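You operate a simulated robot arm through the tools that you are given. There is no shell and no other tool. Be economical: measure what you need, move in short steps, check, and stop when the job is done.

Carry out the task below with a simulated two-armed robot. There is one attempt and no reset: what you move stays moved.

TASK
Take the rag from the left grid paper and lay it out flat on the left part of the left bench.
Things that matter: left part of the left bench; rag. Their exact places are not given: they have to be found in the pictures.

The check looks at the end state, three seconds after you hand in, the way a careful person would. Anything else that was tipped, shoved, dropped, spilled or broken makes it a failure.

THE ROBOT
Two 7-joint arms with two-finger parallel grippers on one trunk, on a base that drives. Base frame: it is fixed to the floor where the robot stands at the start and does not move with it; the origin is under the middle of the robot, x ahead of it, y to its left, z up. Units: m, rad, N and s.
The left shoulder is at the start at [0.07, 0.188, 1.09], the right one opposite. Places, roughly: left part of the left bench [0.7, 1.6, 0.8]. Payload 3.91 kg a hand.
The tool frame of a hand sits at the grasp point between the pads (the TCP): z along the fingers, y along the line on which they close. The tips reach 0.03 m beyond it. The gripper opens to 0.11 m. The fingers are 0.02 m wide and 0.01 m thick; the gripper's body (0.048 by 0.112 m) begins 0.055 m behind the TCP.
Orientation is told as [roll, pitch, yaw] about the base's x, y, z axes, in that order, counted from this pose: with the fingers straight down and closing along the base's y, the tool's x points along the base's -x, its y along +y and its z along -z.

THE INTERFACE
- The arms move only by the tool move_arm. It takes "left_increments", "right_increments" or both (then of equal length, played together; a hand with none holds still); each is a list of rows, each a list of 7 numbers: the turn, a rotation vector about the tool's x, y, z in units of 6 degrees (1.0 is 6 degrees), then the shift along the tool's x, y, z in units of 50 mm (1.0 is 50 mm), then the gripper command, from -1 (fully open) to 1 (shut), values between in proportion. In form: [[ax, ay, az, dx, dy, dz, hand], ...]. A call has 1 to 8 rows; each row shifts and turns the commanded pose from where the row before left it, along the tool's axes as they then stand. A call with a number of a shift or a turn outside -1 to 1 is refused whole. A row lasts 0.2 s, in which the tool goes at most 0.05 m and 0.15 rad; a call with a longer step from one row to the next is refused whole, and so is a gripper value outside its range. A pose out of reach is approached as far as the arm can. The call stops where the force on the tool passes 40 N (or 10 N more than at its start, if that is more) or the arm is blocked; 0.2 s more then pass. Each finger travels about 0.072 m/s and halts on what it meets, pressing with about 40 N; the grip force reading is that of the motor and also rises with nothing between the fingers. The clock runs only during rows and for 0.2 s after the last one: add rows that do not move to give the fingers time. It gives the time, the measured TCP pose, the force on the tool (base axes), the opening and the grip force at its end, in the units of the frame above (readings bear some noise), with the torque about the TCP (base axes, N m) and any sound that the robot's microphone picked up, and new pictures: "pictures" is both (left out), scene, wrist or none (wrist: the cameras of the hands that moved).
- Cameras (640 x 400 px; columns grow to the right, rows downward): "scene" is now at [0.1318, 0.0251, 1.3193]; the picture's right is [0.34, -0.94, -0.00], its down [-0.59, -0.22, -0.78] and it looks along [0.73, 0.27, -0.63] (base axes); focal length 255 px, centre (320, 200). "left" rides on the left gripper at [0.072, -0.017, -0.103] in its tool frame; the picture's right is [0.23, 0.97, 0.00], its down [-0.76, 0.18, -0.62] and it looks along [-0.61, 0.14, 0.78] (tool axes); focal length 222 px, centre (320, 200). "right" rides on the right gripper at [0.072, 0.017, -0.103] in its tool frame; the picture's right is [-0.23, 0.97, 0.00], its down [-0.76, -0.18, -0.62] and it looks along [-0.61, -0.14, 0.78] (tool axes); focal length 222 px, centre (320, 200).
- move_column(by): slides the trunk up (or, below 0, down) by that many m; the arms and the scene camera ride with it, the base frame stays. It gives what a move gives, with no picture.
- steer(legs): drives the robot by 1 to 6 legs, each [ahead, turn to the left] in m and rad, along the robot's own axes; the way and the turn of a leg run together, so that a leg with both is an arc; at most 1.5 m and 3.142 rad a leg. The arms and the cameras ride along, it lands a little off, and it stops where it bumps. It gives what a move gives, and a new picture of the scene camera.
- head_to(pan, tilt): turns the head with the scene camera to pan (to the left, within 1.501 rad either way) and tilt (down, from -0.506 to 1.204), counted from straight ahead of the robot. It gives what a move gives, and a new picture of the scene camera.
- probe_pixels(camera, pixels): for up to 12 pixels [column, row] of the newest picture of that camera ("zoom" is the newest enlarged one), the place [x, y, z] in the base frame of the surface seen there, good to about 0.002 m, but the place of the scene camera against the robot may be out by one fixed shift of up to 0.012 m in any direction. The clock stands still meanwhile.
- inspect(camera, box): a new picture of the part [left, top, right, bottom] of that camera's present view, enlarged. The clock stands still meanwhile.
- hand_in(): hands the job in; it is judged then, once.

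Go step by step. Measure first, check grasps and placings, and put right what went wrong. The budget is 80 turns and 260 pictures, counting those below and the enlarged ones. Unless the task says otherwise, let go and move clear before handing in, and close with one line.

The tools are called after "Call:" as name(argument=value, ...) on one line, values as JSON. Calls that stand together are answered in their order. move_arm: Moves the arms, as the interface text tells. Its arguments: {"type":"object","properties":{"left_increments":{"type":"array"},"right_increments":{"type":"array"},"pictures":{"type":"string","enum":["both","scene","wrist","none"]}},"required":[]} The other tools are called the same way: move_column (by) slides the trunk up or down; steer (legs) drives the base; head_to (pan, tilt) turns the head that bears the scene camera; probe_pixels (camera, pixels) gives the place of the surface under pixels of a picture; inspect (camera, box) takes an enlarged picture of a part of a camera's view; hand_in () hands the job in.

At the start:

```text
t: 0.0
left_eef_pos: [0.589, 0.2332, 1.0486]
left_orientation: [0.002, 0.0, -0.001]
left_force: [0.1, 0.6, -0.2]
left_torque: [0.0, 0.0, 0.05]
left_opening: 0.1101
left_gripper_force: 0.0
right_eef_pos: [0.5569, -0.2434, 0.9499]
right_orientation: [-0.001, 0.0, -0.001]
right_force: [0.0, 0.0, 0.1]
right_torque: [0.0, -0.03, -0.02]
right_opening: 0.1101
right_gripper_force: 0.0
trunk travel left (down, up): [-0.6, 0.34]
robot x, y, heading: [-0.0012, 0.0026, -0.003]
head pan, tilt: [0.353, 0.675]
```

scene: 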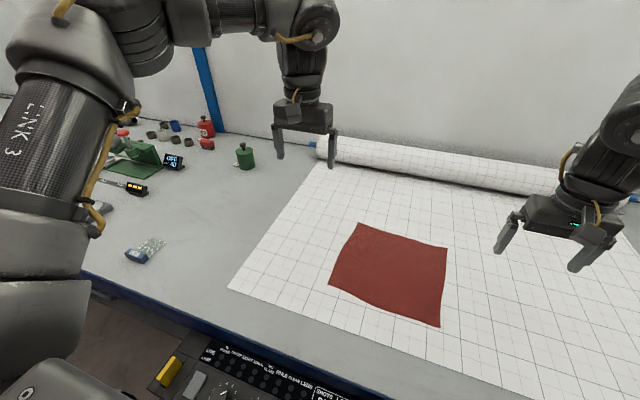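
right: 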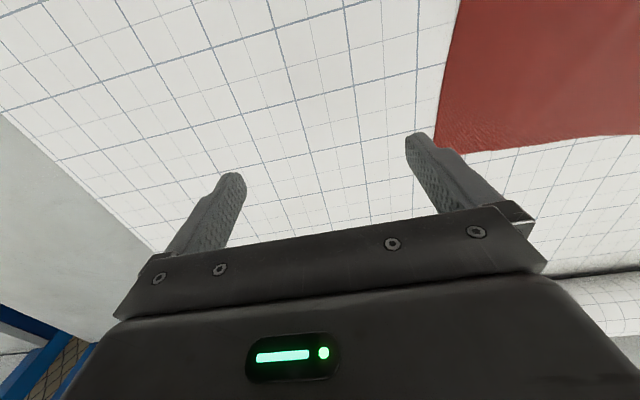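
left: 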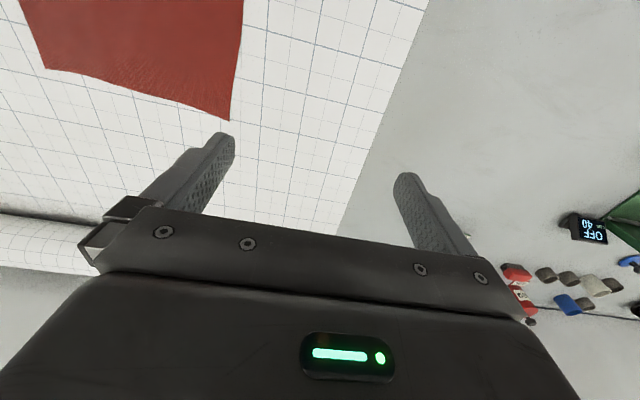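

The red rag lies at corners about (357,223), (447,249), (440,326), (329,286) on the grid paper. I'll measure it, then look left at the destination.

Call:
probe_pixels(camera="scene", pixels=[[358, 225], [445, 250], [438, 324], [331, 285], [390, 270], [230, 288], [328, 165], [145, 250], [245, 155], [60, 265], [420, 300], [400, 237]])

Call:
head_to(pan=1.2, tilt=0.5)

```text
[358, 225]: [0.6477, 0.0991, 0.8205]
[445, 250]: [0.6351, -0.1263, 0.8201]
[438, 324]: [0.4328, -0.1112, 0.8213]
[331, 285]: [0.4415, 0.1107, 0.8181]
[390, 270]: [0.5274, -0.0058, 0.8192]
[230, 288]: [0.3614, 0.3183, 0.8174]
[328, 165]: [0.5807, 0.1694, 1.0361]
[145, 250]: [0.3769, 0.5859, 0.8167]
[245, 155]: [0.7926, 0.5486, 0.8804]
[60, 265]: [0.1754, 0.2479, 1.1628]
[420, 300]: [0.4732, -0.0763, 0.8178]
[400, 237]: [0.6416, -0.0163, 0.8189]
```

```text
t: 1.2
left_eef_pos: [0.589, 0.233, 1.0472]
left_orientation: [0.0, -0.001, -0.001]
left_force: [-0.6, -0.4, -0.1]
left_torque: [0.0, -0.02, -0.01]
left_opening: 0.1102
left_gripper_force: 0.0
right_eef_pos: [0.5552, -0.2431, 0.9491]
right_orientation: [0.0, -0.001, 0.0]
right_force: [-0.3, 0.1, -0.1]
right_torque: [0.03, 0.01, 0.02]
right_opening: 0.1101
right_gripper_force: 0.1
trunk travel left (down, up): [-0.6, 0.34]
robot x, y, heading: [-0.0019, -0.0011, -0.001]
head pan, tilt: [1.201, 0.499]
```

scene: 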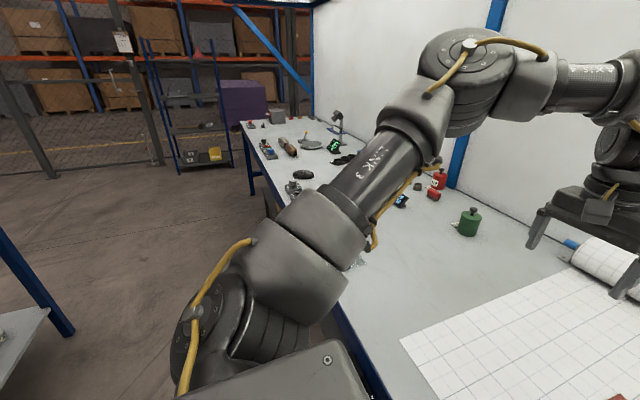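

The bench runs away to the left with loose items on it (around (300,150), (290,185)). I'll measure where the free space is.

Call:
probe_pixels(camera="scene", pixels=[[303, 175], [293, 187], [289, 150], [268, 150], [305, 140], [334, 147], [345, 160], [245, 128], [310, 160], [340, 190], [275, 190], [400, 200]])

Call:
inspect(camera="scene", box=[230, 90, 470, 240])

Call:
probe_pixels(camera="left", pixels=[[230, 120], [240, 10], [50, 68], [100, 30], [300, 100], [400, 120]])

Call:
probe_pixels(camera="right", pixels=[[437, 145], [458, 10], [600, 130], [540, 60], [300, 100]])

```text
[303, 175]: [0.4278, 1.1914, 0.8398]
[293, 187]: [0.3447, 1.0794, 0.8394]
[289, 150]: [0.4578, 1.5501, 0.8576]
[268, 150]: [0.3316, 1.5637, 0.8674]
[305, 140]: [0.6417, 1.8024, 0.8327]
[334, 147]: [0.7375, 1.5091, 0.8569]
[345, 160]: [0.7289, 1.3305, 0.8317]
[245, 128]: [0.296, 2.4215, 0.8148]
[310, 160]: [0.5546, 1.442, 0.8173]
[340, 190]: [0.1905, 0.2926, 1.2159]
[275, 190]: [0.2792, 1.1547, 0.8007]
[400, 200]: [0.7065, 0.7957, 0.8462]
```

```text
2.67 times, centred on (350, 165) of scene
```

zoom: 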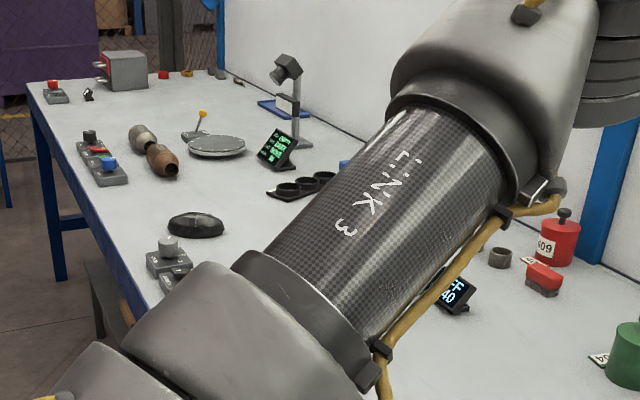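

```text
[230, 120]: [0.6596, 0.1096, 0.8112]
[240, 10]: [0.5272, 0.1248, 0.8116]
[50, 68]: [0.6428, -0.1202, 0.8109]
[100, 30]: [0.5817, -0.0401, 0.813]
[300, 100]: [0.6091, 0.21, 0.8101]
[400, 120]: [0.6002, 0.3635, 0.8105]
```

```text
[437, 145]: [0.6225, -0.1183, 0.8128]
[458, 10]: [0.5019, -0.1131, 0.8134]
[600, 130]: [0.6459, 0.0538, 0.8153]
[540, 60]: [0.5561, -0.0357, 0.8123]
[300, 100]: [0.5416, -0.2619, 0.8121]
```

Wrist cameras put the bench top at z≈0.811, the scene camera being off by about (+0.010,+0.010,−0.008). The rag's near corners are about (0.45,0.12) and (0.443,−0.10). I'll bring both hands above the near corners.

Call:
move_arm(left_increments=[[0, 0, 0, 0.476, -0.512, 0.472, -0.1], [0, 0, 0, 0.476, -0.512, 0.472, -0.1], [0, 0, 0, 0.476, -0.512, 0.472, -0.1], [0, 0, 0, 0.476, -0.512, 0.472, -0.1], [0, 0, 0, 0.476, -0.512, 0.472, -0.1], [0, 0, 0, 0, 0, 0, -0.1]], right_increments=[[0, 0, 0, 0.38, 0.612, 0.076, -0.1], [0, 0, 0, 0.38, 0.612, 0.076, -0.1], [0, 0, 0, 0.38, 0.612, 0.076, -0.1], [0, 0, 0, 0.38, 0.612, 0.076, -0.1], [0, 0, 0, 0.38, 0.612, 0.076, -0.1], [0, 0, 0, 0, 0, 0, -0.1]], pictures="wrist")

Call:
head_to(pan=0.0, tilt=0.9)

```text
t: 2.6
left_eef_pos: [0.5044, 0.1429, 0.9468]
left_orientation: [0.0, 0.0, 0.0]
left_force: [0.0, -0.2, 0.3]
left_torque: [0.01, -0.01, 0.01]
left_opening: 0.0605
left_gripper_force: 0.1
left hand out of reach, approached as far as the arm can: row 4, 5
right_eef_pos: [0.5016, -0.1546, 0.935]
right_orientation: [0.0, 0.001, 0.001]
right_force: [0.4, -0.1, -0.5]
right_torque: [-0.01, 0.04, -0.01]
right_opening: 0.0605
right_gripper_force: 0.1
right hand out of reach, approached as far as the arm can: row 4, 5
trunk travel left (down, up): [-0.6, 0.34]
robot x, y, heading: [-0.0009, -0.0007, 0.0]
head pan, tilt: [1.201, 0.499]
```

right: 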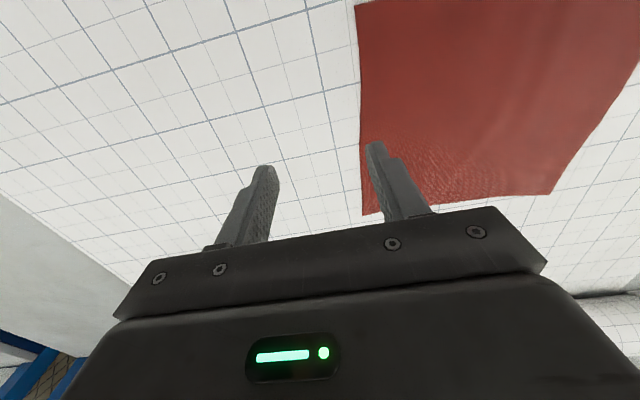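
left: 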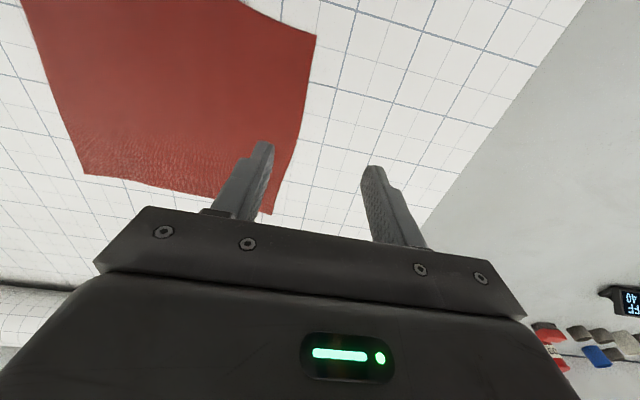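

```text
t: 4.0
left_eef_pos: [0.5058, 0.1443, 0.9484]
left_orientation: [0.002, -0.002, 0.0]
left_force: [0.6, 0.4, 0.6]
left_torque: [0.0, 0.0, 0.03]
left_opening: 0.0606
left_gripper_force: 0.0
right_eef_pos: [0.5013, -0.1545, 0.9349]
right_orientation: [-0.001, 0.001, 0.0]
right_force: [0.6, 0.1, 0.5]
right_torque: [0.0, -0.02, 0.0]
right_opening: 0.0605
right_gripper_force: 0.1
trunk travel left (down, up): [-0.6, 0.34]
robot x, y, heading: [0.0023, -0.0003, -0.002]
head pan, tilt: [0.0, 0.901]
```

scene: 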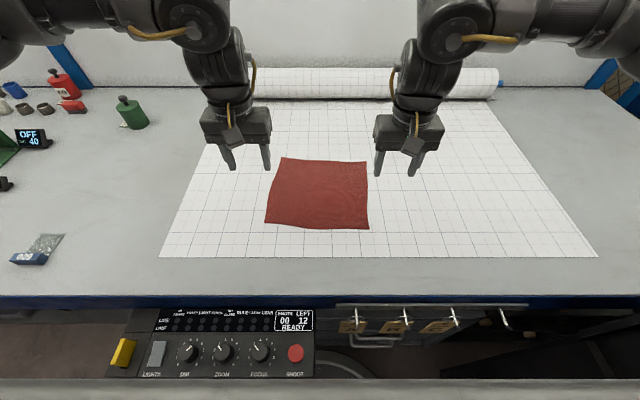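

Both arms hit their near limit (x≈0.50), so I'll back the robot up about 0.14 m to bring the near corners into comfortable reach.

Call:
steer(legs=[[-0.14, 0]])

```text
t: 5.3
left_eef_pos: [0.3668, 0.1442, 0.948]
left_orientation: [-0.002, 0.0, -0.002]
left_force: [0.3, 0.1, 0.6]
left_torque: [0.0, 0.01, -0.01]
left_opening: 0.0605
left_gripper_force: 0.1
right_eef_pos: [0.3624, -0.1544, 0.935]
right_orientation: [0.001, 0.002, 0.001]
right_force: [-0.1, -0.7, 0.1]
right_torque: [0.03, 0.0, -0.02]
right_opening: 0.0603
right_gripper_force: 0.1
trunk travel left (down, up): [-0.6, 0.34]
robot x, y, heading: [-0.1406, -0.0006, 0.0]
head pan, tilt: [0.0, 0.901]
```

scene: 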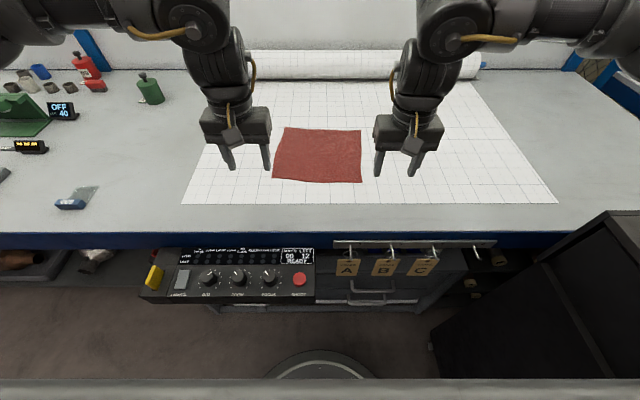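

Call:
move_arm(left_increments=[[0, 0, 0, -0.673, -0.293, 0.453, -0.1], [0, 0, 0, -0.673, -0.293, 0.453, -0.1], [0, 0, 0, -0.673, -0.293, 0.453, -0.1], [0, 0, 0, 0, 0, 0, -0.1]], right_increments=[[0, 0, 0, -0.667, 0.46, 0.367, -0.1], [0, 0, 0, -0.667, 0.46, 0.367, -0.1], [0, 0, 0, -0.667, 0.46, 0.367, -0.1], [0, 0, 0, 0, 0, 0, -0.1]])

```text
t: 6.3
left_eef_pos: [0.4664, 0.098, 0.8814]
left_orientation: [0.0, 0.0, -0.001]
left_force: [0.2, -0.1, 0.3]
left_torque: [0.0, -0.03, -0.02]
left_opening: 0.0605
left_gripper_force: 0.1
right_eef_pos: [0.4589, -0.0843, 0.881]
right_orientation: [-0.002, 0.0, 0.001]
right_force: [0.3, 0.1, 0.1]
right_torque: [0.0, -0.02, 0.03]
right_opening: 0.0606
right_gripper_force: 0.0
trunk travel left (down, up): [-0.6, 0.34]
robot x, y, heading: [-0.1396, -0.0038, -0.002]
head pan, tilt: [0.0, 0.901]
```

scene: 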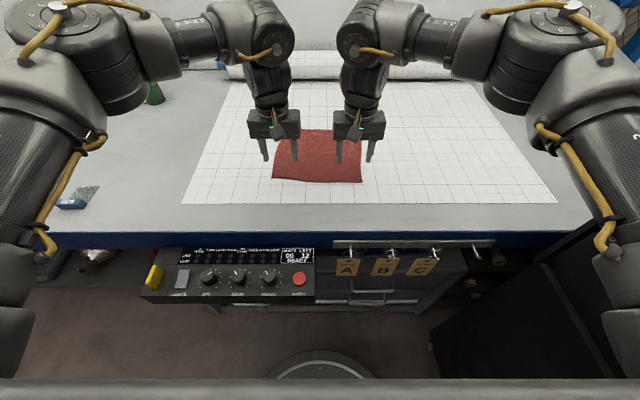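
right: 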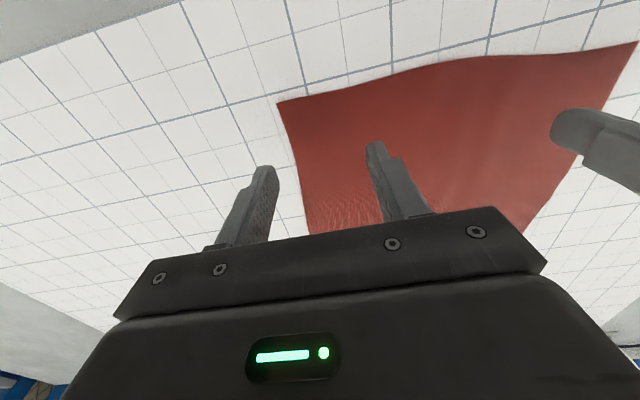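
left: 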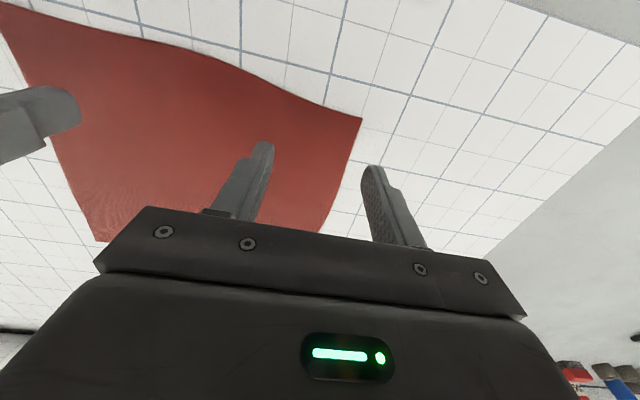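

Call:
probe_pixels(camera="left", pixels=[[358, 120], [300, 95], [200, 55], [100, 38], [335, 190]])

Call:
probe_pixels(camera="right", pixels=[[281, 105], [340, 92], [400, 75], [302, 190], [330, 180]])

```text
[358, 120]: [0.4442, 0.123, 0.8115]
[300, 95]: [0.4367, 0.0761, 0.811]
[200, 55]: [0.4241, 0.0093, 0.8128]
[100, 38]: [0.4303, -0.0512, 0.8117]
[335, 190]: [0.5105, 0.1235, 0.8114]
```

```text
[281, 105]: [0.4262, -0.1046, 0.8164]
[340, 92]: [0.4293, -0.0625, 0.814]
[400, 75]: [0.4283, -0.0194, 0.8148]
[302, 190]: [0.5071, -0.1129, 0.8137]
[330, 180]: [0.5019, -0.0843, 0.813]
```

Near corners measured at (0.444,0.123) and (0.429,−0.104). I'll shift slightly nearer and lower until the tips touch at about z=0.812.

Call:
move_arm(left_increments=[[0, 0, 0, 0.08, 0.04, 0.39, -0.1], [0, 0, 0, 0.08, 0.03, 0.39, -0.1], [0, 0, 0, 0, 0, 0, -0.1]], right_increments=[[0, 0, 0, 0.16, 0.0, 0.39, -0.1], [0, 0, 0, 0.16, 0.0, 0.39, -0.1], [0, 0, 0, 0, 0, 0, -0.1]], pictures="wrist")

```text
t: 7.1
left_eef_pos: [0.4576, 0.1021, 0.8427]
left_orientation: [0.0, -0.002, 0.001]
left_force: [2.1, -0.2, 10.1]
left_torque: [-0.35, -0.02, 0.05]
left_opening: 0.0605
left_gripper_force: 0.0
right_eef_pos: [0.4459, -0.0844, 0.8434]
right_orientation: [0.002, -0.001, -0.002]
right_force: [1.8, -1.2, 10.0]
right_torque: [0.31, -0.01, -0.06]
right_opening: 0.0606
right_gripper_force: 0.1
trunk travel left (down, up): [-0.6, 0.34]
robot x, y, heading: [-0.1377, 0.0011, 0.001]
head pan, tilt: [0.0, 0.901]
```

right: 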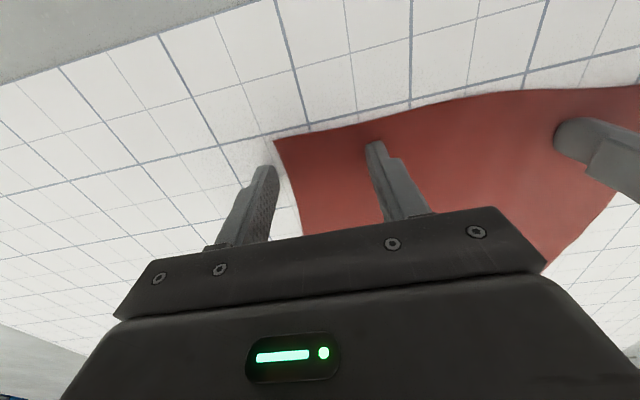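
left: 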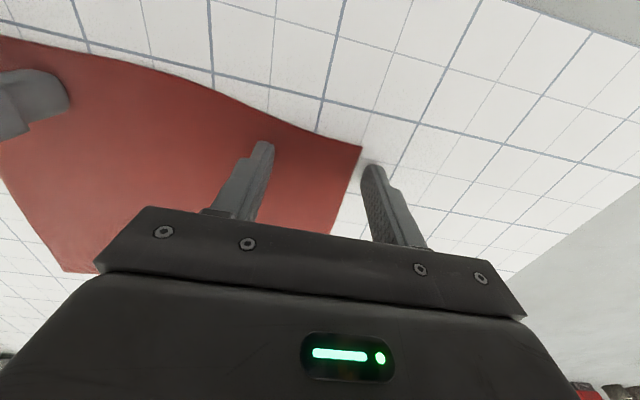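

Tips are in contact (10 N), with the cloth edge between the fingers on both hands. Closing.

Call:
move_arm(left_increments=[[0, 0, 0, 0, 0, 0.02, 1], [0, 0, 0, 0, 0, 0, 1], [0, 0, 0, 0, 0, 0, 1], [0, 0, 0, 0, 0, 0, 1], [0, 0, 0, 0, 0, 0, 1]], right_increments=[[0, 0, 0, 0, 0, 0.02, 1], [0, 0, 0, 0, 0, 0, 1], [0, 0, 0, 0, 0, 0, 1], [0, 0, 0, 0, 0, 0, 1], [0, 0, 0, 0, 0, 0, 1]])

```text
t: 8.3
left_eef_pos: [0.4567, 0.1022, 0.8432]
left_orientation: [-0.004, -0.003, -0.002]
left_force: [1.4, -19.7, 17.8]
left_torque: [-0.66, 0.09, 0.1]
left_opening: 0.0021
left_gripper_force: 40.5
right_eef_pos: [0.4436, -0.082, 0.8425]
right_orientation: [0.005, -0.003, 0.001]
right_force: [1.2, 24.9, 18.2]
right_torque: [0.83, 0.1, -0.15]
right_opening: 0.0031
right_gripper_force: 39.9
trunk travel left (down, up): [-0.6, 0.34]
robot x, y, heading: [-0.1383, 0.0009, -0.004]
head pan, tilt: [0.0, 0.901]
```

scene: 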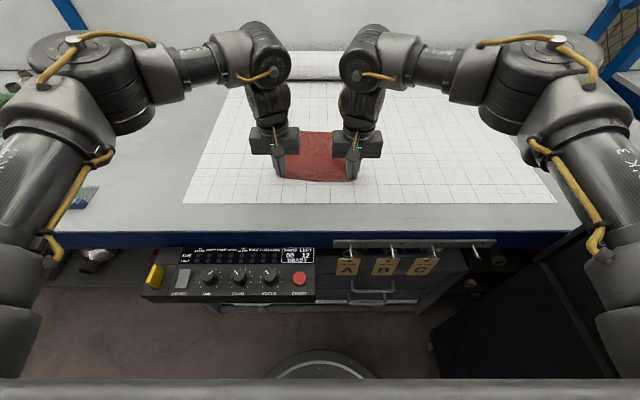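
right: 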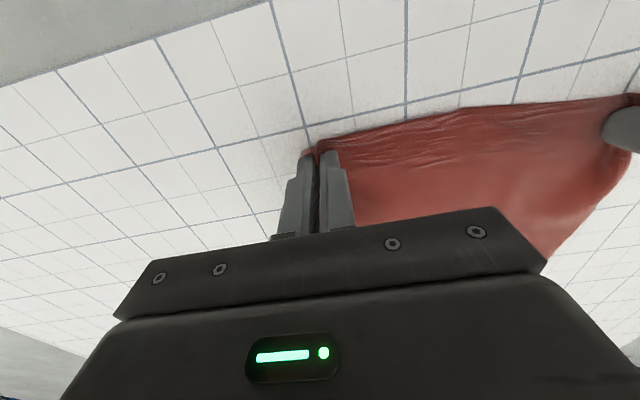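
left: 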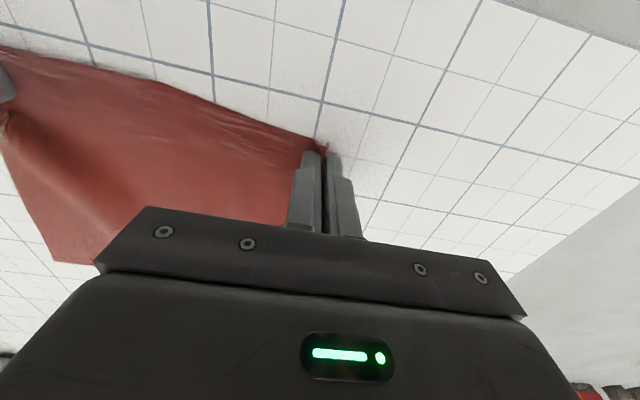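

Both corners are pinched (openings 2–3 mm, 40 N). Lifting both hands together.

Call:
move_arm(left_increments=[[0, 0, 0, 0, 0, -0.3, 1], [0, 0, 0, 0, 0, -0.6, 1], [0, 0, 0, 0, 0, -0.8, 1], [0, 0, 0, 0, 0, -0.8, 1], [0, 0, 0, 0, 0, 0, 1]], right_increments=[[0, 0, 0, 0, 0, -0.3, 1], [0, 0, 0, 0, 0, -0.6, 1], [0, 0, 0, 0, 0, -0.8, 1], [0, 0, 0, 0, 0, -0.8, 1], [0, 0, 0, 0, 0, 0, 1]])

```text
t: 9.5
left_eef_pos: [0.4616, 0.1014, 0.9655]
left_orientation: [-0.003, 0.002, -0.006]
left_force: [-1.2, -26.0, -0.8]
left_torque: [-0.77, 0.07, 0.18]
left_opening: 0.0025
left_gripper_force: 39.4
right_eef_pos: [0.4474, -0.0846, 0.9659]
right_orientation: [0.004, 0.002, 0.001]
right_force: [2.3, 26.5, 0.3]
right_torque: [0.77, -0.05, -0.17]
right_opening: 0.0032
right_gripper_force: 40.0
trunk travel left (down, up): [-0.6, 0.34]
robot x, y, heading: [-0.1367, -0.0029, -0.001]
head pan, tilt: [0.0, 0.901]
```

scene: 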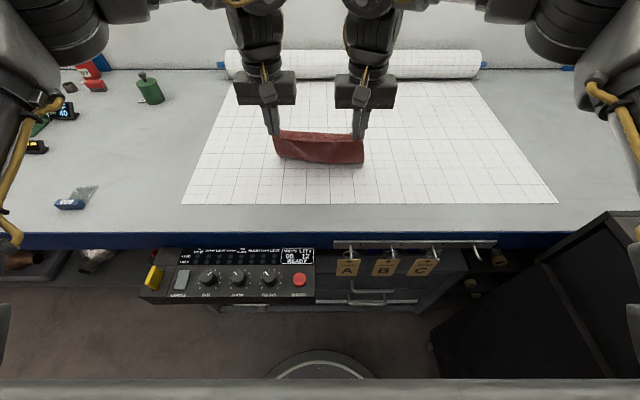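
right: 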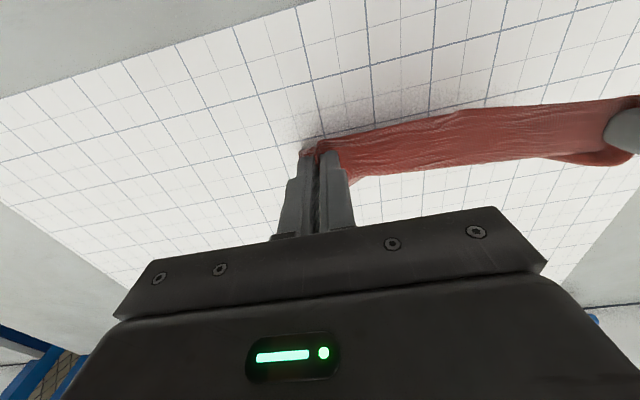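
left: 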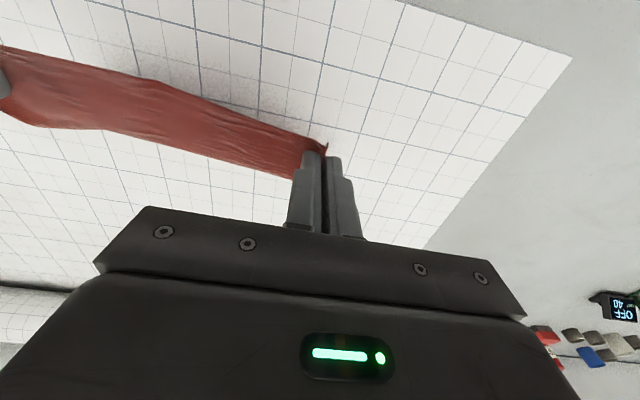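

The rag hangs cleanly between the hands but under 26 N of tension. I'll ease the hands inward a few mm and raise the trunk to clear everything.

Call:
move_arm(left_increments=[[0, 0, 0, 0, -0.05, -0.2, 1], [0, 0, 0, 0, -0.05, -0.2, 1]], right_increments=[[0, 0, 0, 0, 0.05, -0.2, 1], [0, 0, 0, 0, 0.05, -0.2, 1]], pictures="none")

Call:
move_column(by=0.22)

Call:
head_to(pan=1.45, tilt=0.6)

```text
t: 10.1
left_eef_pos: [0.4589, 0.0979, 0.9857]
left_orientation: [0.002, 0.001, 0.001]
left_force: [0.3, -12.2, -0.6]
left_torque: [-0.36, 0.05, 0.09]
left_opening: 0.0023
left_gripper_force: 39.9
right_eef_pos: [0.446, -0.0813, 0.986]
right_orientation: [-0.001, 0.001, -0.001]
right_force: [1.4, 11.5, -0.5]
right_torque: [0.34, -0.01, -0.09]
right_opening: 0.003
right_gripper_force: 39.8
trunk travel left (down, up): [-0.6, 0.34]
robot x, y, heading: [-0.1396, -0.001, 0.001]
head pan, tilt: [0.0, 0.901]
```

```text
t: 12.4
left_eef_pos: [0.4593, 0.0985, 1.2045]
left_orientation: [0.0, 0.0, -0.001]
left_force: [-0.2, -7.2, 0.3]
left_torque: [-0.25, 0.02, 0.05]
left_opening: 0.0022
left_gripper_force: 39.8
right_eef_pos: [0.4462, -0.0807, 1.205]
right_orientation: [0.001, 0.0, 0.001]
right_force: [1.3, 6.5, -0.3]
right_torque: [0.2, -0.01, -0.06]
right_opening: 0.0029
right_gripper_force: 40.2
trunk travel left (down, up): [-0.82, 0.12]
robot x, y, heading: [-0.139, 0.0013, -0.001]
head pan, tilt: [0.0, 0.901]
```

```text
t: 14.0
left_eef_pos: [0.459, 0.0972, 1.2049]
left_orientation: [0.0, 0.0, -0.003]
left_force: [-0.5, -6.6, 0.2]
left_torque: [-0.24, 0.02, 0.05]
left_opening: 0.0021
left_gripper_force: 40.2
right_eef_pos: [0.4478, -0.0803, 1.2059]
right_orientation: [0.001, 0.003, -0.001]
right_force: [1.0, 7.5, -0.4]
right_torque: [0.23, 0.0, -0.05]
right_opening: 0.003
right_gripper_force: 40.1
trunk travel left (down, up): [-0.82, 0.12]
robot x, y, heading: [-0.1381, 0.0015, -0.0]
head pan, tilt: [1.45, 0.6]
```

scene: 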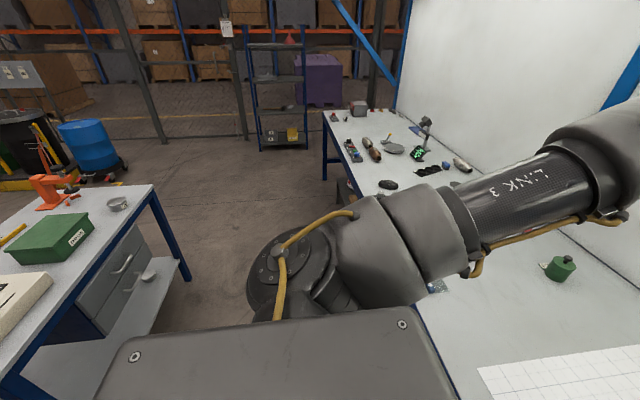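

A second bench stands behind-left; I'll measure its edge, the aisle, and the items on the left part of the wall bench.

Call:
probe_pixels(camera="scene", pixels=[[155, 188], [10, 375], [190, 275], [322, 140], [388, 185], [372, 150], [354, 152], [393, 148], [418, 155], [358, 112], [430, 170], [370, 130]])

Call:
inspect(camera="scene", box=[310, 90, 490, 202])

```text
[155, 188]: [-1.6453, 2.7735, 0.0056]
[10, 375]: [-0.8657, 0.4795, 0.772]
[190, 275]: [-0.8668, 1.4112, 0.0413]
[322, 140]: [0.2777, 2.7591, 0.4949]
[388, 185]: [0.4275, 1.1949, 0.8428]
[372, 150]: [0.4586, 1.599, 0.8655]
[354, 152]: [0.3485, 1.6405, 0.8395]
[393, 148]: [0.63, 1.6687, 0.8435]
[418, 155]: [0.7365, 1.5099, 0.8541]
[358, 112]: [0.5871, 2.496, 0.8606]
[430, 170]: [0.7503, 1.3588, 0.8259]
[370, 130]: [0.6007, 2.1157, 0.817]
```

```text
3.56 times, centred on (400, 146) of scene
```

zoom: 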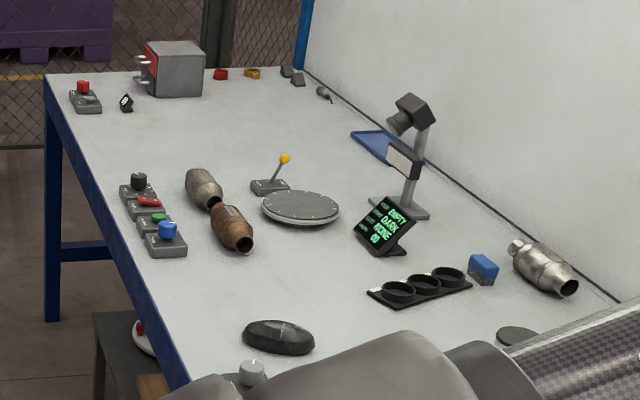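

The bench is clear around (0.55, 2.05), left of the plate and joystick. I'll back off 0.15 m and turn left to look down the aisle.

Call:
steer(legs=[[-0.15, 0], [0, 1.571]])

Call:
head_to(pan=0, tilt=0.6)

```text
t: 19.2
left_eef_pos: [-0.3896, 0.5981, 1.2049]
left_orientation: [0.0, -0.001, 1.576]
left_force: [8.6, -1.0, -1.5]
left_torque: [0.0, -0.26, 0.05]
left_opening: 0.0024
left_gripper_force: 40.2
right_eef_pos: [-0.211, 0.5856, 1.2048]
right_orientation: [0.0, 0.002, 1.574]
right_force: [-7.8, 0.7, 0.2]
right_torque: [0.01, 0.23, -0.12]
right_opening: 0.0028
right_gripper_force: 39.7
trunk travel left (down, up): [-0.82, 0.12]
robot x, y, heading: [-0.2908, -0.0001, 1.576]
head pan, tilt: [1.45, 0.6]
```

scene: 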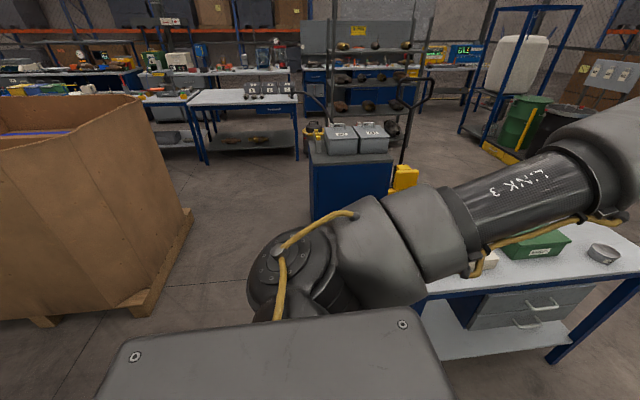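

```text
t: 20.8
left_eef_pos: [-0.3908, 0.5976, 1.2061]
left_orientation: [0.0, 0.0, 1.574]
left_force: [7.6, -1.5, -0.2]
left_torque: [0.0, -0.25, 0.0]
left_opening: 0.0025
left_gripper_force: 39.8
right_eef_pos: [-0.2107, 0.5864, 1.2054]
right_orientation: [-0.001, 0.001, 1.576]
right_force: [-8.3, -0.2, -0.4]
right_torque: [-0.01, 0.23, -0.16]
right_opening: 0.0028
right_gripper_force: 40.2
trunk travel left (down, up): [-0.82, 0.12]
robot x, y, heading: [-0.2878, -0.0005, 1.575]
head pan, tilt: [0.0, 0.6]
```

scene: 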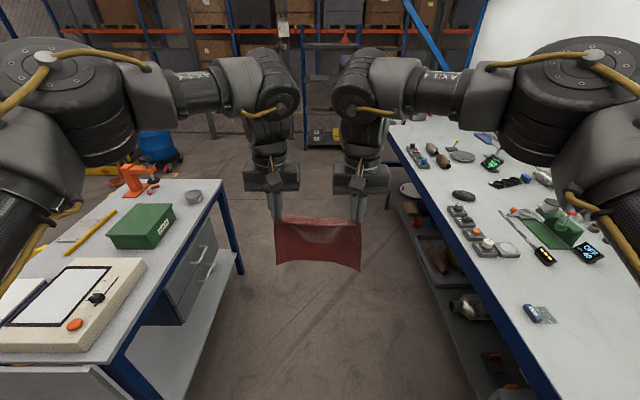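

The aisle is clear and the rag hangs flat between the hands. Driving 2.05 m along it.

Call:
steer(legs=[[1.3, 0], [0.75, 0]])

Call:
head_to(pan=-1.2, tilt=0.7)

```text
t: 31.1
left_eef_pos: [-0.3976, 2.6817, 1.2071]
left_orientation: [0.0, 0.001, 1.571]
left_force: [8.2, -1.2, 0.5]
left_torque: [0.0, -0.24, 0.03]
left_opening: 0.0021
left_gripper_force: 39.3
right_eef_pos: [-0.2188, 2.6686, 1.205]
right_orientation: [0.0, 0.002, 1.572]
right_force: [-8.1, 1.3, 1.0]
right_torque: [0.01, 0.24, -0.12]
right_opening: 0.0029
right_gripper_force: 39.7
trunk travel left (down, up): [-0.82, 0.12]
robot x, y, heading: [-0.2976, 2.0845, 1.576]
head pan, tilt: [0.0, 0.6]
```

scene: 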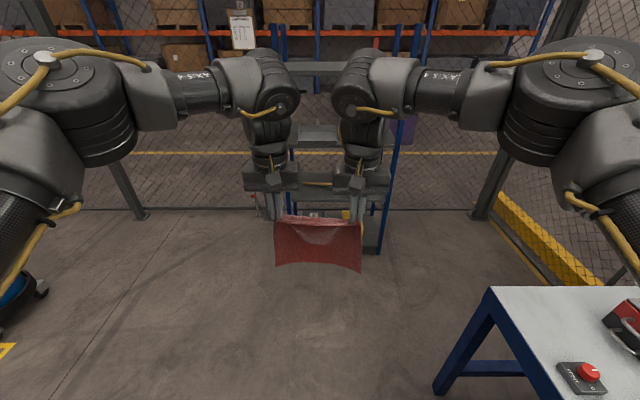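

```text
t: 32.5
left_eef_pos: [-0.3973, 2.6808, 1.2038]
left_orientation: [0.0, 0.0, 1.571]
left_force: [7.4, -0.4, 0.1]
left_torque: [-0.04, -0.23, 0.06]
left_opening: 0.0022
left_gripper_force: 40.0
right_eef_pos: [-0.2186, 2.671, 1.205]
right_orientation: [0.002, 0.002, 1.573]
right_force: [-7.5, 0.6, -0.2]
right_torque: [0.0, 0.18, -0.11]
right_opening: 0.0025
right_gripper_force: 39.7
trunk travel left (down, up): [-0.82, 0.12]
robot x, y, heading: [-0.297, 2.0829, 1.572]
head pan, tilt: [-1.201, 0.7]
```

scene: 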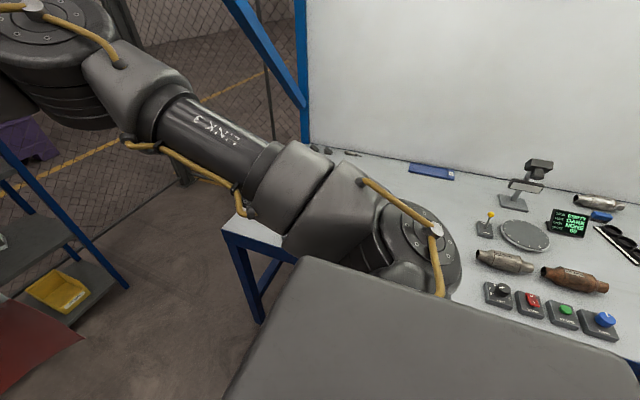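

Turning right to face the bench, then looking ahead.

Call:
steer(legs=[[0, -1.571]])

Call:
head_to(pan=0, tilt=0.75)

```text
t: 36.8
left_eef_pos: [0.3009, 2.1676, 1.2053]
left_orientation: [-0.002, 0.0, -0.026]
left_force: [-1.0, -7.7, -0.5]
left_torque: [-0.2, 0.02, 0.1]
left_opening: 0.0021
left_gripper_force: 40.2
right_eef_pos: [0.2848, 1.9897, 1.2046]
right_orientation: [0.0, 0.003, -0.022]
right_force: [1.3, 6.7, -0.9]
right_torque: [0.22, -0.02, -0.04]
right_opening: 0.0026
right_gripper_force: 40.2
trunk travel left (down, up): [-0.82, 0.12]
robot x, y, heading: [-0.2953, 2.0828, -0.025]
head pan, tilt: [-1.201, 0.7]
```

scene: 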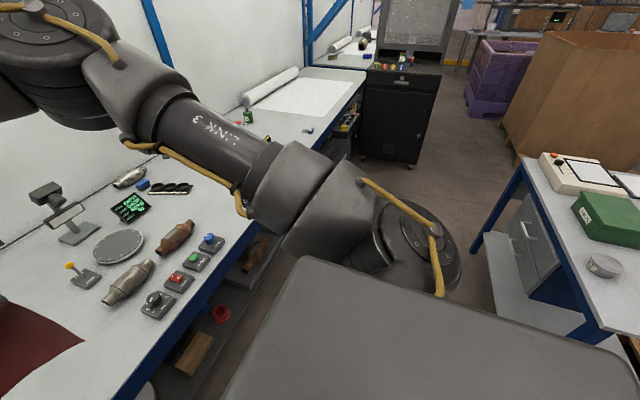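

```text
t: 38.2
left_eef_pos: [0.3013, 2.1674, 1.2049]
left_orientation: [0.001, 0.0, -0.027]
left_force: [-1.3, -7.0, 0.9]
left_torque: [-0.24, 0.05, 0.09]
left_opening: 0.0019
left_gripper_force: 40.2
right_eef_pos: [0.2848, 1.99, 1.2065]
right_orientation: [0.002, 0.001, -0.023]
right_force: [1.3, 7.0, -0.4]
right_torque: [0.19, -0.05, -0.01]
right_opening: 0.003
right_gripper_force: 40.1
trunk travel left (down, up): [-0.82, 0.12]
robot x, y, heading: [-0.2976, 2.0851, -0.025]
head pan, tilt: [0.0, 0.75]
```

scene: 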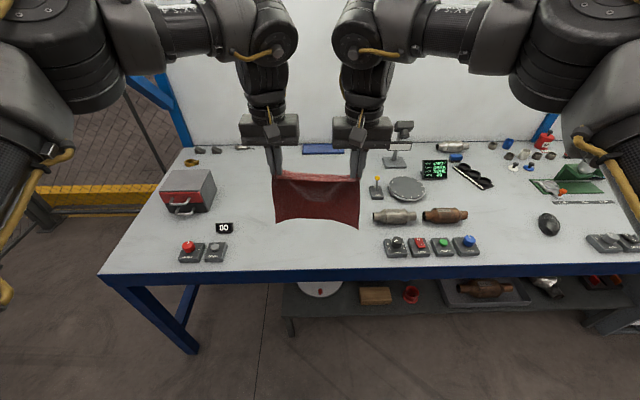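

The bench section is in view with a clear strip between the "BO" cube (223,228) and the knob box (392,243). Measuring the clearances.

Call:
probe_pixels(camera="scene", pixels=[[232, 230], [225, 250], [374, 215], [386, 245], [371, 193], [320, 153], [214, 190], [300, 266], [300, 240], [130, 265], [388, 165], [250, 170]])

Call:
inspect(camera="scene", box=[160, 130, 480, 330])

```text
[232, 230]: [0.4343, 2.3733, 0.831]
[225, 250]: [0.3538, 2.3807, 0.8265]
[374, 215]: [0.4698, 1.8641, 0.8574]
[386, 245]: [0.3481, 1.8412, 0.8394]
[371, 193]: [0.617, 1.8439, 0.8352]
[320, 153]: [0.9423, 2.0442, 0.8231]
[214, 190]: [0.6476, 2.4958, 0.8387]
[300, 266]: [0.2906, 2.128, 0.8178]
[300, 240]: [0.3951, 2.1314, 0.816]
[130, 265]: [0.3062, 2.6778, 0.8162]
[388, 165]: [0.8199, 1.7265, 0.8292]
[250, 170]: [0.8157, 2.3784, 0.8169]
```

```text
2.00 times, centred on (320, 230) of scene
```

zoom: 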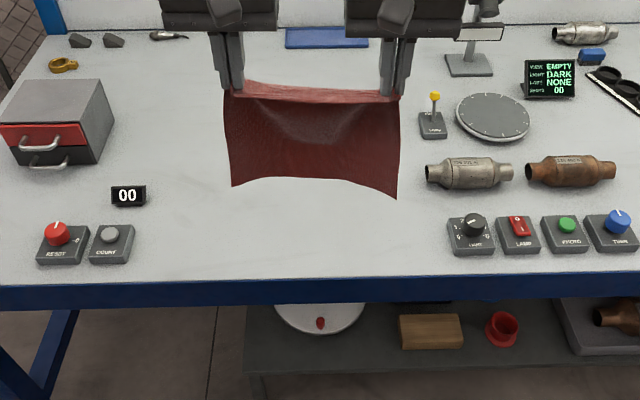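

There is about 0.5 m of free width (y 1.87–2.37). I'll drive forward 0.16 m and straighten the heading.

Call:
steer(legs=[[0.16, 0.025]])

Call:
move_arm(left_increments=[[0, 0, 0, -0.7, 0, 0, 1], [0, 0, 0, -0.7, 0, 0, 1], [0, 0, 0, -0.7, 0, 0, 1], [0, 0, 0, -0.7, 0, 0, 1], [0, 0, 0, -0.7, 0, 0, 1], [0, 0, 0, 0, 0, 0, 1]], right_increments=[[0, 0, 0, -0.75, 0, 0, 1], [0, 0, 0, -0.75, 0, 0, 1], [0, 0, 0, -0.75, 0, 0, 1], [0, 0, 0, -0.75, 0, 0, 1], [0, 0, 0, -0.75, 0, 0, 1], [0, 0, 0, 0, 0, 0, 1]], pictures="none")

Call:
move_column(by=-0.14)

Call:
head_to(pan=0, tilt=0.8)

```text
t: 39.6
left_eef_pos: [0.4596, 2.1795, 1.2072]
left_orientation: [0.0, -0.003, -0.001]
left_force: [-0.4, -7.6, -0.5]
left_torque: [-0.17, 0.01, 0.1]
left_opening: 0.0022
left_gripper_force: 40.0
right_eef_pos: [0.4489, 2.0029, 1.2066]
right_orientation: [0.001, -0.001, 0.002]
right_force: [0.4, 6.4, 0.7]
right_torque: [0.19, -0.03, -0.03]
right_opening: 0.0027
right_gripper_force: 39.5
trunk travel left (down, up): [-0.82, 0.12]
robot x, y, heading: [-0.1348, 2.0883, 0.001]
head pan, tilt: [0.0, 0.75]
```

scene: 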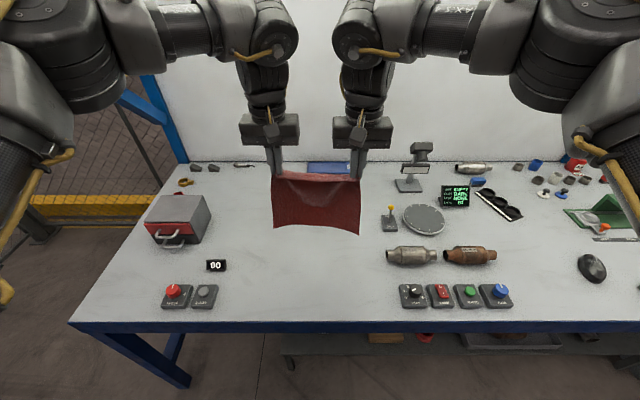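

```text
t: 41.0
left_eef_pos: [0.5406, 2.1774, 1.2059]
left_orientation: [-0.006, -0.006, 0.003]
left_force: [-0.8, -3.8, 0.7]
left_torque: [-0.09, 0.01, 0.07]
left_opening: 0.0021
left_gripper_force: 40.3
left hand out of reach, approached as far as the arm can: row 3, 4, 5
right_eef_pos: [0.5338, 2.0006, 1.2059]
right_orientation: [0.0, 0.0, 0.0]
right_force: [-0.4, 4.4, 0.2]
right_torque: [0.15, -0.05, -0.01]
right_opening: 0.0028
right_gripper_force: 40.3
right hand out of reach, approached as far as the arm can: row 3, 4, 5
trunk travel left (down, up): [-0.82, 0.12]
robot x, y, heading: [-0.1343, 2.081, -0.0]
head pan, tilt: [0.0, 0.75]
```

```text
t: 42.7
left_eef_pos: [0.5399, 2.1782, 1.0645]
left_orientation: [-0.004, -0.007, 0.002]
left_force: [-0.6, -3.9, 0.0]
left_torque: [-0.11, 0.02, 0.1]
left_opening: 0.0022
left_gripper_force: 40.2
right_eef_pos: [0.5332, 2.001, 1.0654]
right_orientation: [0.002, 0.002, 0.0]
right_force: [0.8, 3.9, 0.2]
right_torque: [0.14, -0.04, 0.01]
right_opening: 0.0026
right_gripper_force: 40.3
trunk travel left (down, up): [-0.68, 0.26]
robot x, y, heading: [-0.1352, 2.0836, -0.002]
head pan, tilt: [0.0, 0.75]
```

```text
t: 43.3
left_eef_pos: [0.5404, 2.1788, 1.0644]
left_orientation: [-0.006, -0.003, 0.002]
left_force: [0.4, -3.4, 0.4]
left_torque: [-0.15, 0.0, 0.04]
left_opening: 0.0021
left_gripper_force: 40.0
right_eef_pos: [0.5342, 2.0014, 1.065]
right_orientation: [0.001, 0.002, 0.0]
right_force: [0.0, 3.9, -0.3]
right_torque: [0.13, 0.02, 0.0]
right_opening: 0.0026
right_gripper_force: 40.1
trunk travel left (down, up): [-0.68, 0.26]
robot x, y, heading: [-0.1362, 2.0823, 0.002]
head pan, tilt: [0.0, 0.799]
```

scene: 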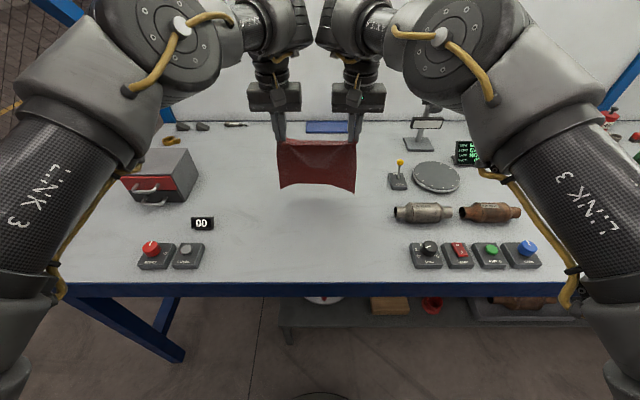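

Forward reach was limited by the hand height relative to the shoulder. I'll raise the trunk 0.1 m, drop the hands with the arms, and move forward so the rag hangs over x≈0.62.

Call:
move_column(by=0.1)

Call:
move_arm(left_increments=[[0, 0, 0, 0, 0, 0.6, 1], [0, 0, 0, 0, 0, 0.6, 1], [0, 0, 0, -0.4, 0, 0.6, 1], [0, 0, 0, -0.5, 0, 0.2, 1], [0, 0, 0, -0.5, 0, 0.2, 1], [0, 0, 0, 0, 0, 0, 1]], right_increments=[[0, 0, 0, 0, 0, 0.6, 1], [0, 0, 0, 0, 0, 0.6, 1], [0, 0, 0, -0.4, 0, 0.6, 1], [0, 0, 0, -0.5, 0, 0.2, 1], [0, 0, 0, -0.5, 0, 0.2, 1], [0, 0, 0, 0, 0, 0, 1]])

```text
t: 44.7
left_eef_pos: [0.54, 2.177, 1.1639]
left_orientation: [-0.004, -0.004, 0.002]
left_force: [0.7, -3.6, 0.4]
left_torque: [-0.1, 0.0, 0.07]
left_opening: 0.0019
left_gripper_force: 40.5
right_eef_pos: [0.5352, 1.9993, 1.1649]
right_orientation: [0.003, 0.0, -0.001]
right_force: [-0.5, 5.0, -0.2]
right_torque: [0.11, -0.01, -0.01]
right_opening: 0.0028
right_gripper_force: 39.8
trunk travel left (down, up): [-0.78, 0.16]
robot x, y, heading: [-0.1369, 2.0806, -0.007]
head pan, tilt: [0.0, 0.799]
```

```text
t: 46.1
left_eef_pos: [0.5574, 2.1773, 1.0732]
left_orientation: [-0.005, -0.004, 0.004]
left_force: [0.3, -3.0, 0.2]
left_torque: [-0.09, 0.03, 0.07]
left_opening: 0.0019
left_gripper_force: 39.9
left hand out of reach, approached as far as the arm can: row 3, 4, 5
right_eef_pos: [0.5523, 2.0023, 1.0756]
right_orientation: [0.005, 0.002, -0.001]
right_force: [0.2, 3.7, -0.2]
right_torque: [0.12, -0.02, 0.02]
right_opening: 0.0029
right_gripper_force: 40.1
right hand out of reach, approached as far as the arm can: row 4, 5
trunk travel left (down, up): [-0.78, 0.16]
robot x, y, heading: [-0.1347, 2.0819, 0.0]
head pan, tilt: [0.0, 0.799]
```

scene: 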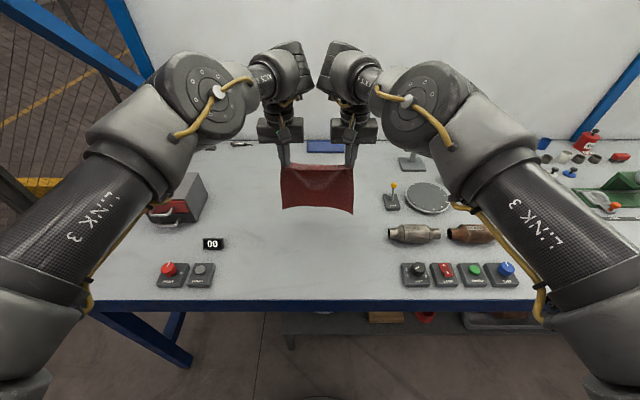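
right: 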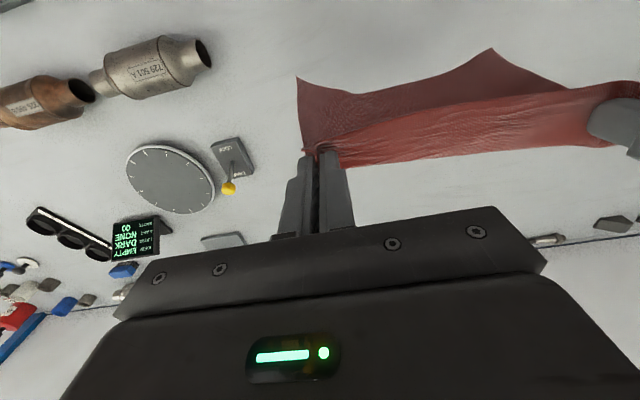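
left: 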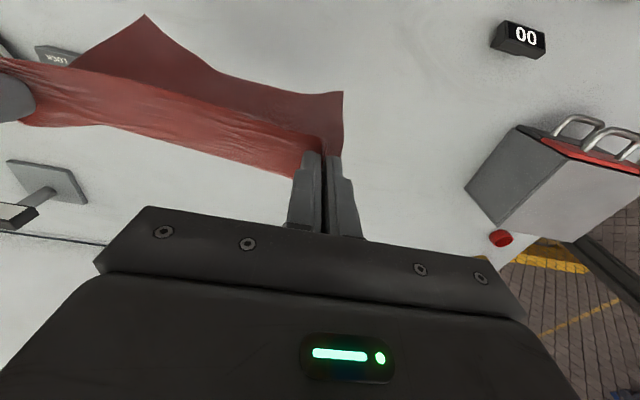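

Reach is capped near 0.69 m ahead, so I'll let the base add the rest. Checking what sticks out under the bench before driving closer.

Call:
probe_pixels(camera="scene", pixels=[[400, 335], [290, 345], [330, 330], [318, 190], [318, 208], [318, 300], [285, 205], [352, 212]])

```text
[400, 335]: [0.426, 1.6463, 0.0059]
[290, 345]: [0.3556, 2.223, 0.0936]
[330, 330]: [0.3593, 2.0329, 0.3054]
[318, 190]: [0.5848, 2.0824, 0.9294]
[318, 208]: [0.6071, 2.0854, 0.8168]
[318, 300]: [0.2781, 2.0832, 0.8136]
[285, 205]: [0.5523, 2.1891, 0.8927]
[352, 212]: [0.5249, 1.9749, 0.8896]
```

Under-bench space is clear. Driving 0.08 m ahead, then beginning the lay-down: lower until the far edge touches, then back and down.

Call:
steer(legs=[[0.08, 0.0]])

Call:
move_arm(left_increments=[[0, 0, 0, 0, 0, 0.5, 1], [0, 0, 0, 0, 0, 0.5, 1], [0, 0, 0, 0, 0, 0.5, 1], [0, 0, 0, 0.4, 0, 0.3, 1], [0, 0, 0, 0.4, 0, 0.3, 1], [0, 0, 0, 0, 0, 0, 1]], right_increments=[[0, 0, 0, 0, 0, 0.5, 1], [0, 0, 0, 0, 0, 0.5, 1], [0, 0, 0, 0, 0, 0.5, 1], [0, 0, 0, 0.4, 0, 0.3, 1], [0, 0, 0, 0.4, 0, 0.3, 1], [0, 0, 0, 0, 0, 0, 1]])

```text
t: 47.7
left_eef_pos: [0.6357, 2.1844, 1.0881]
left_orientation: [0.007, -0.026, 0.012]
left_force: [1.0, -4.8, 0.0]
left_torque: [-0.16, 0.07, 0.03]
left_opening: 0.0021
left_gripper_force: 39.8
right_eef_pos: [0.6292, 2.0042, 1.0909]
right_orientation: [-0.002, -0.013, 0.012]
right_force: [0.9, 5.1, -1.1]
right_torque: [0.17, 0.09, 0.0]
right_opening: 0.0027
right_gripper_force: 40.2
trunk travel left (down, up): [-0.78, 0.16]
robot x, y, heading: [-0.0549, 2.082, 0.003]
head pan, tilt: [0.0, 0.799]
stopped in leg 1: the robot was blocked; the commanded pose is now the measured one
```

scene: 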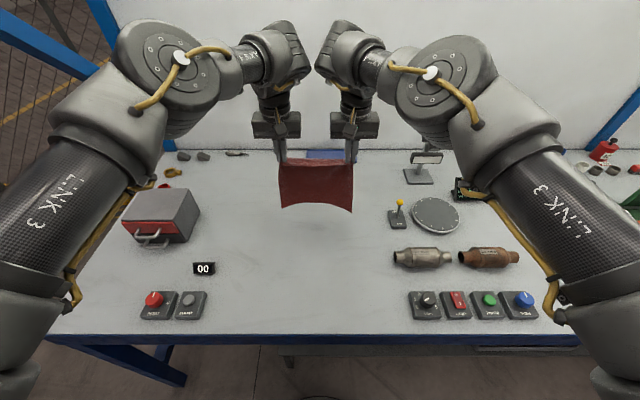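

```text
t: 49.1
left_eef_pos: [0.5922, 2.1856, 0.9886]
left_orientation: [0.007, -0.032, 0.011]
left_force: [-0.6, -7.6, 0.6]
left_torque: [-0.2, -0.02, 0.04]
left_opening: 0.0022
left_gripper_force: 40.2
right_eef_pos: [0.5821, 2.0044, 0.9921]
right_orientation: [-0.001, -0.02, 0.012]
right_force: [0.6, 6.5, -0.3]
right_torque: [0.21, -0.02, -0.01]
right_opening: 0.003
right_gripper_force: 39.5
trunk travel left (down, up): [-0.78, 0.16]
robot x, y, heading: [-0.0578, 2.0782, 0.002]
head pan, tilt: [0.0, 0.799]
```

scene: 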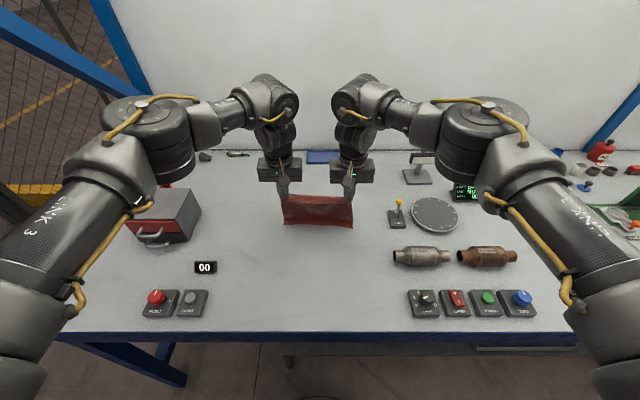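
right: 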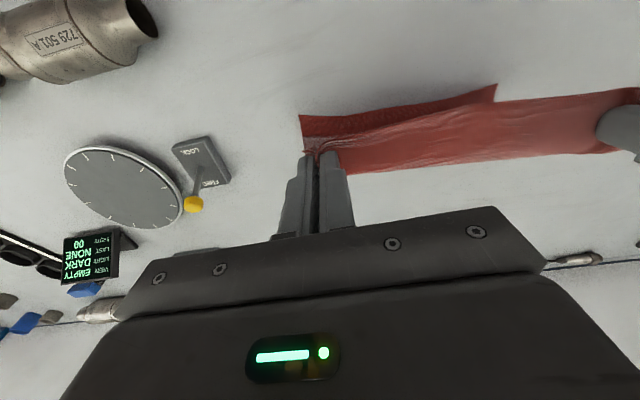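
left: 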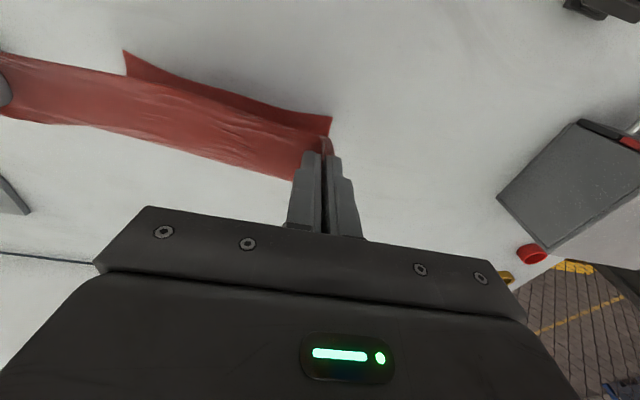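

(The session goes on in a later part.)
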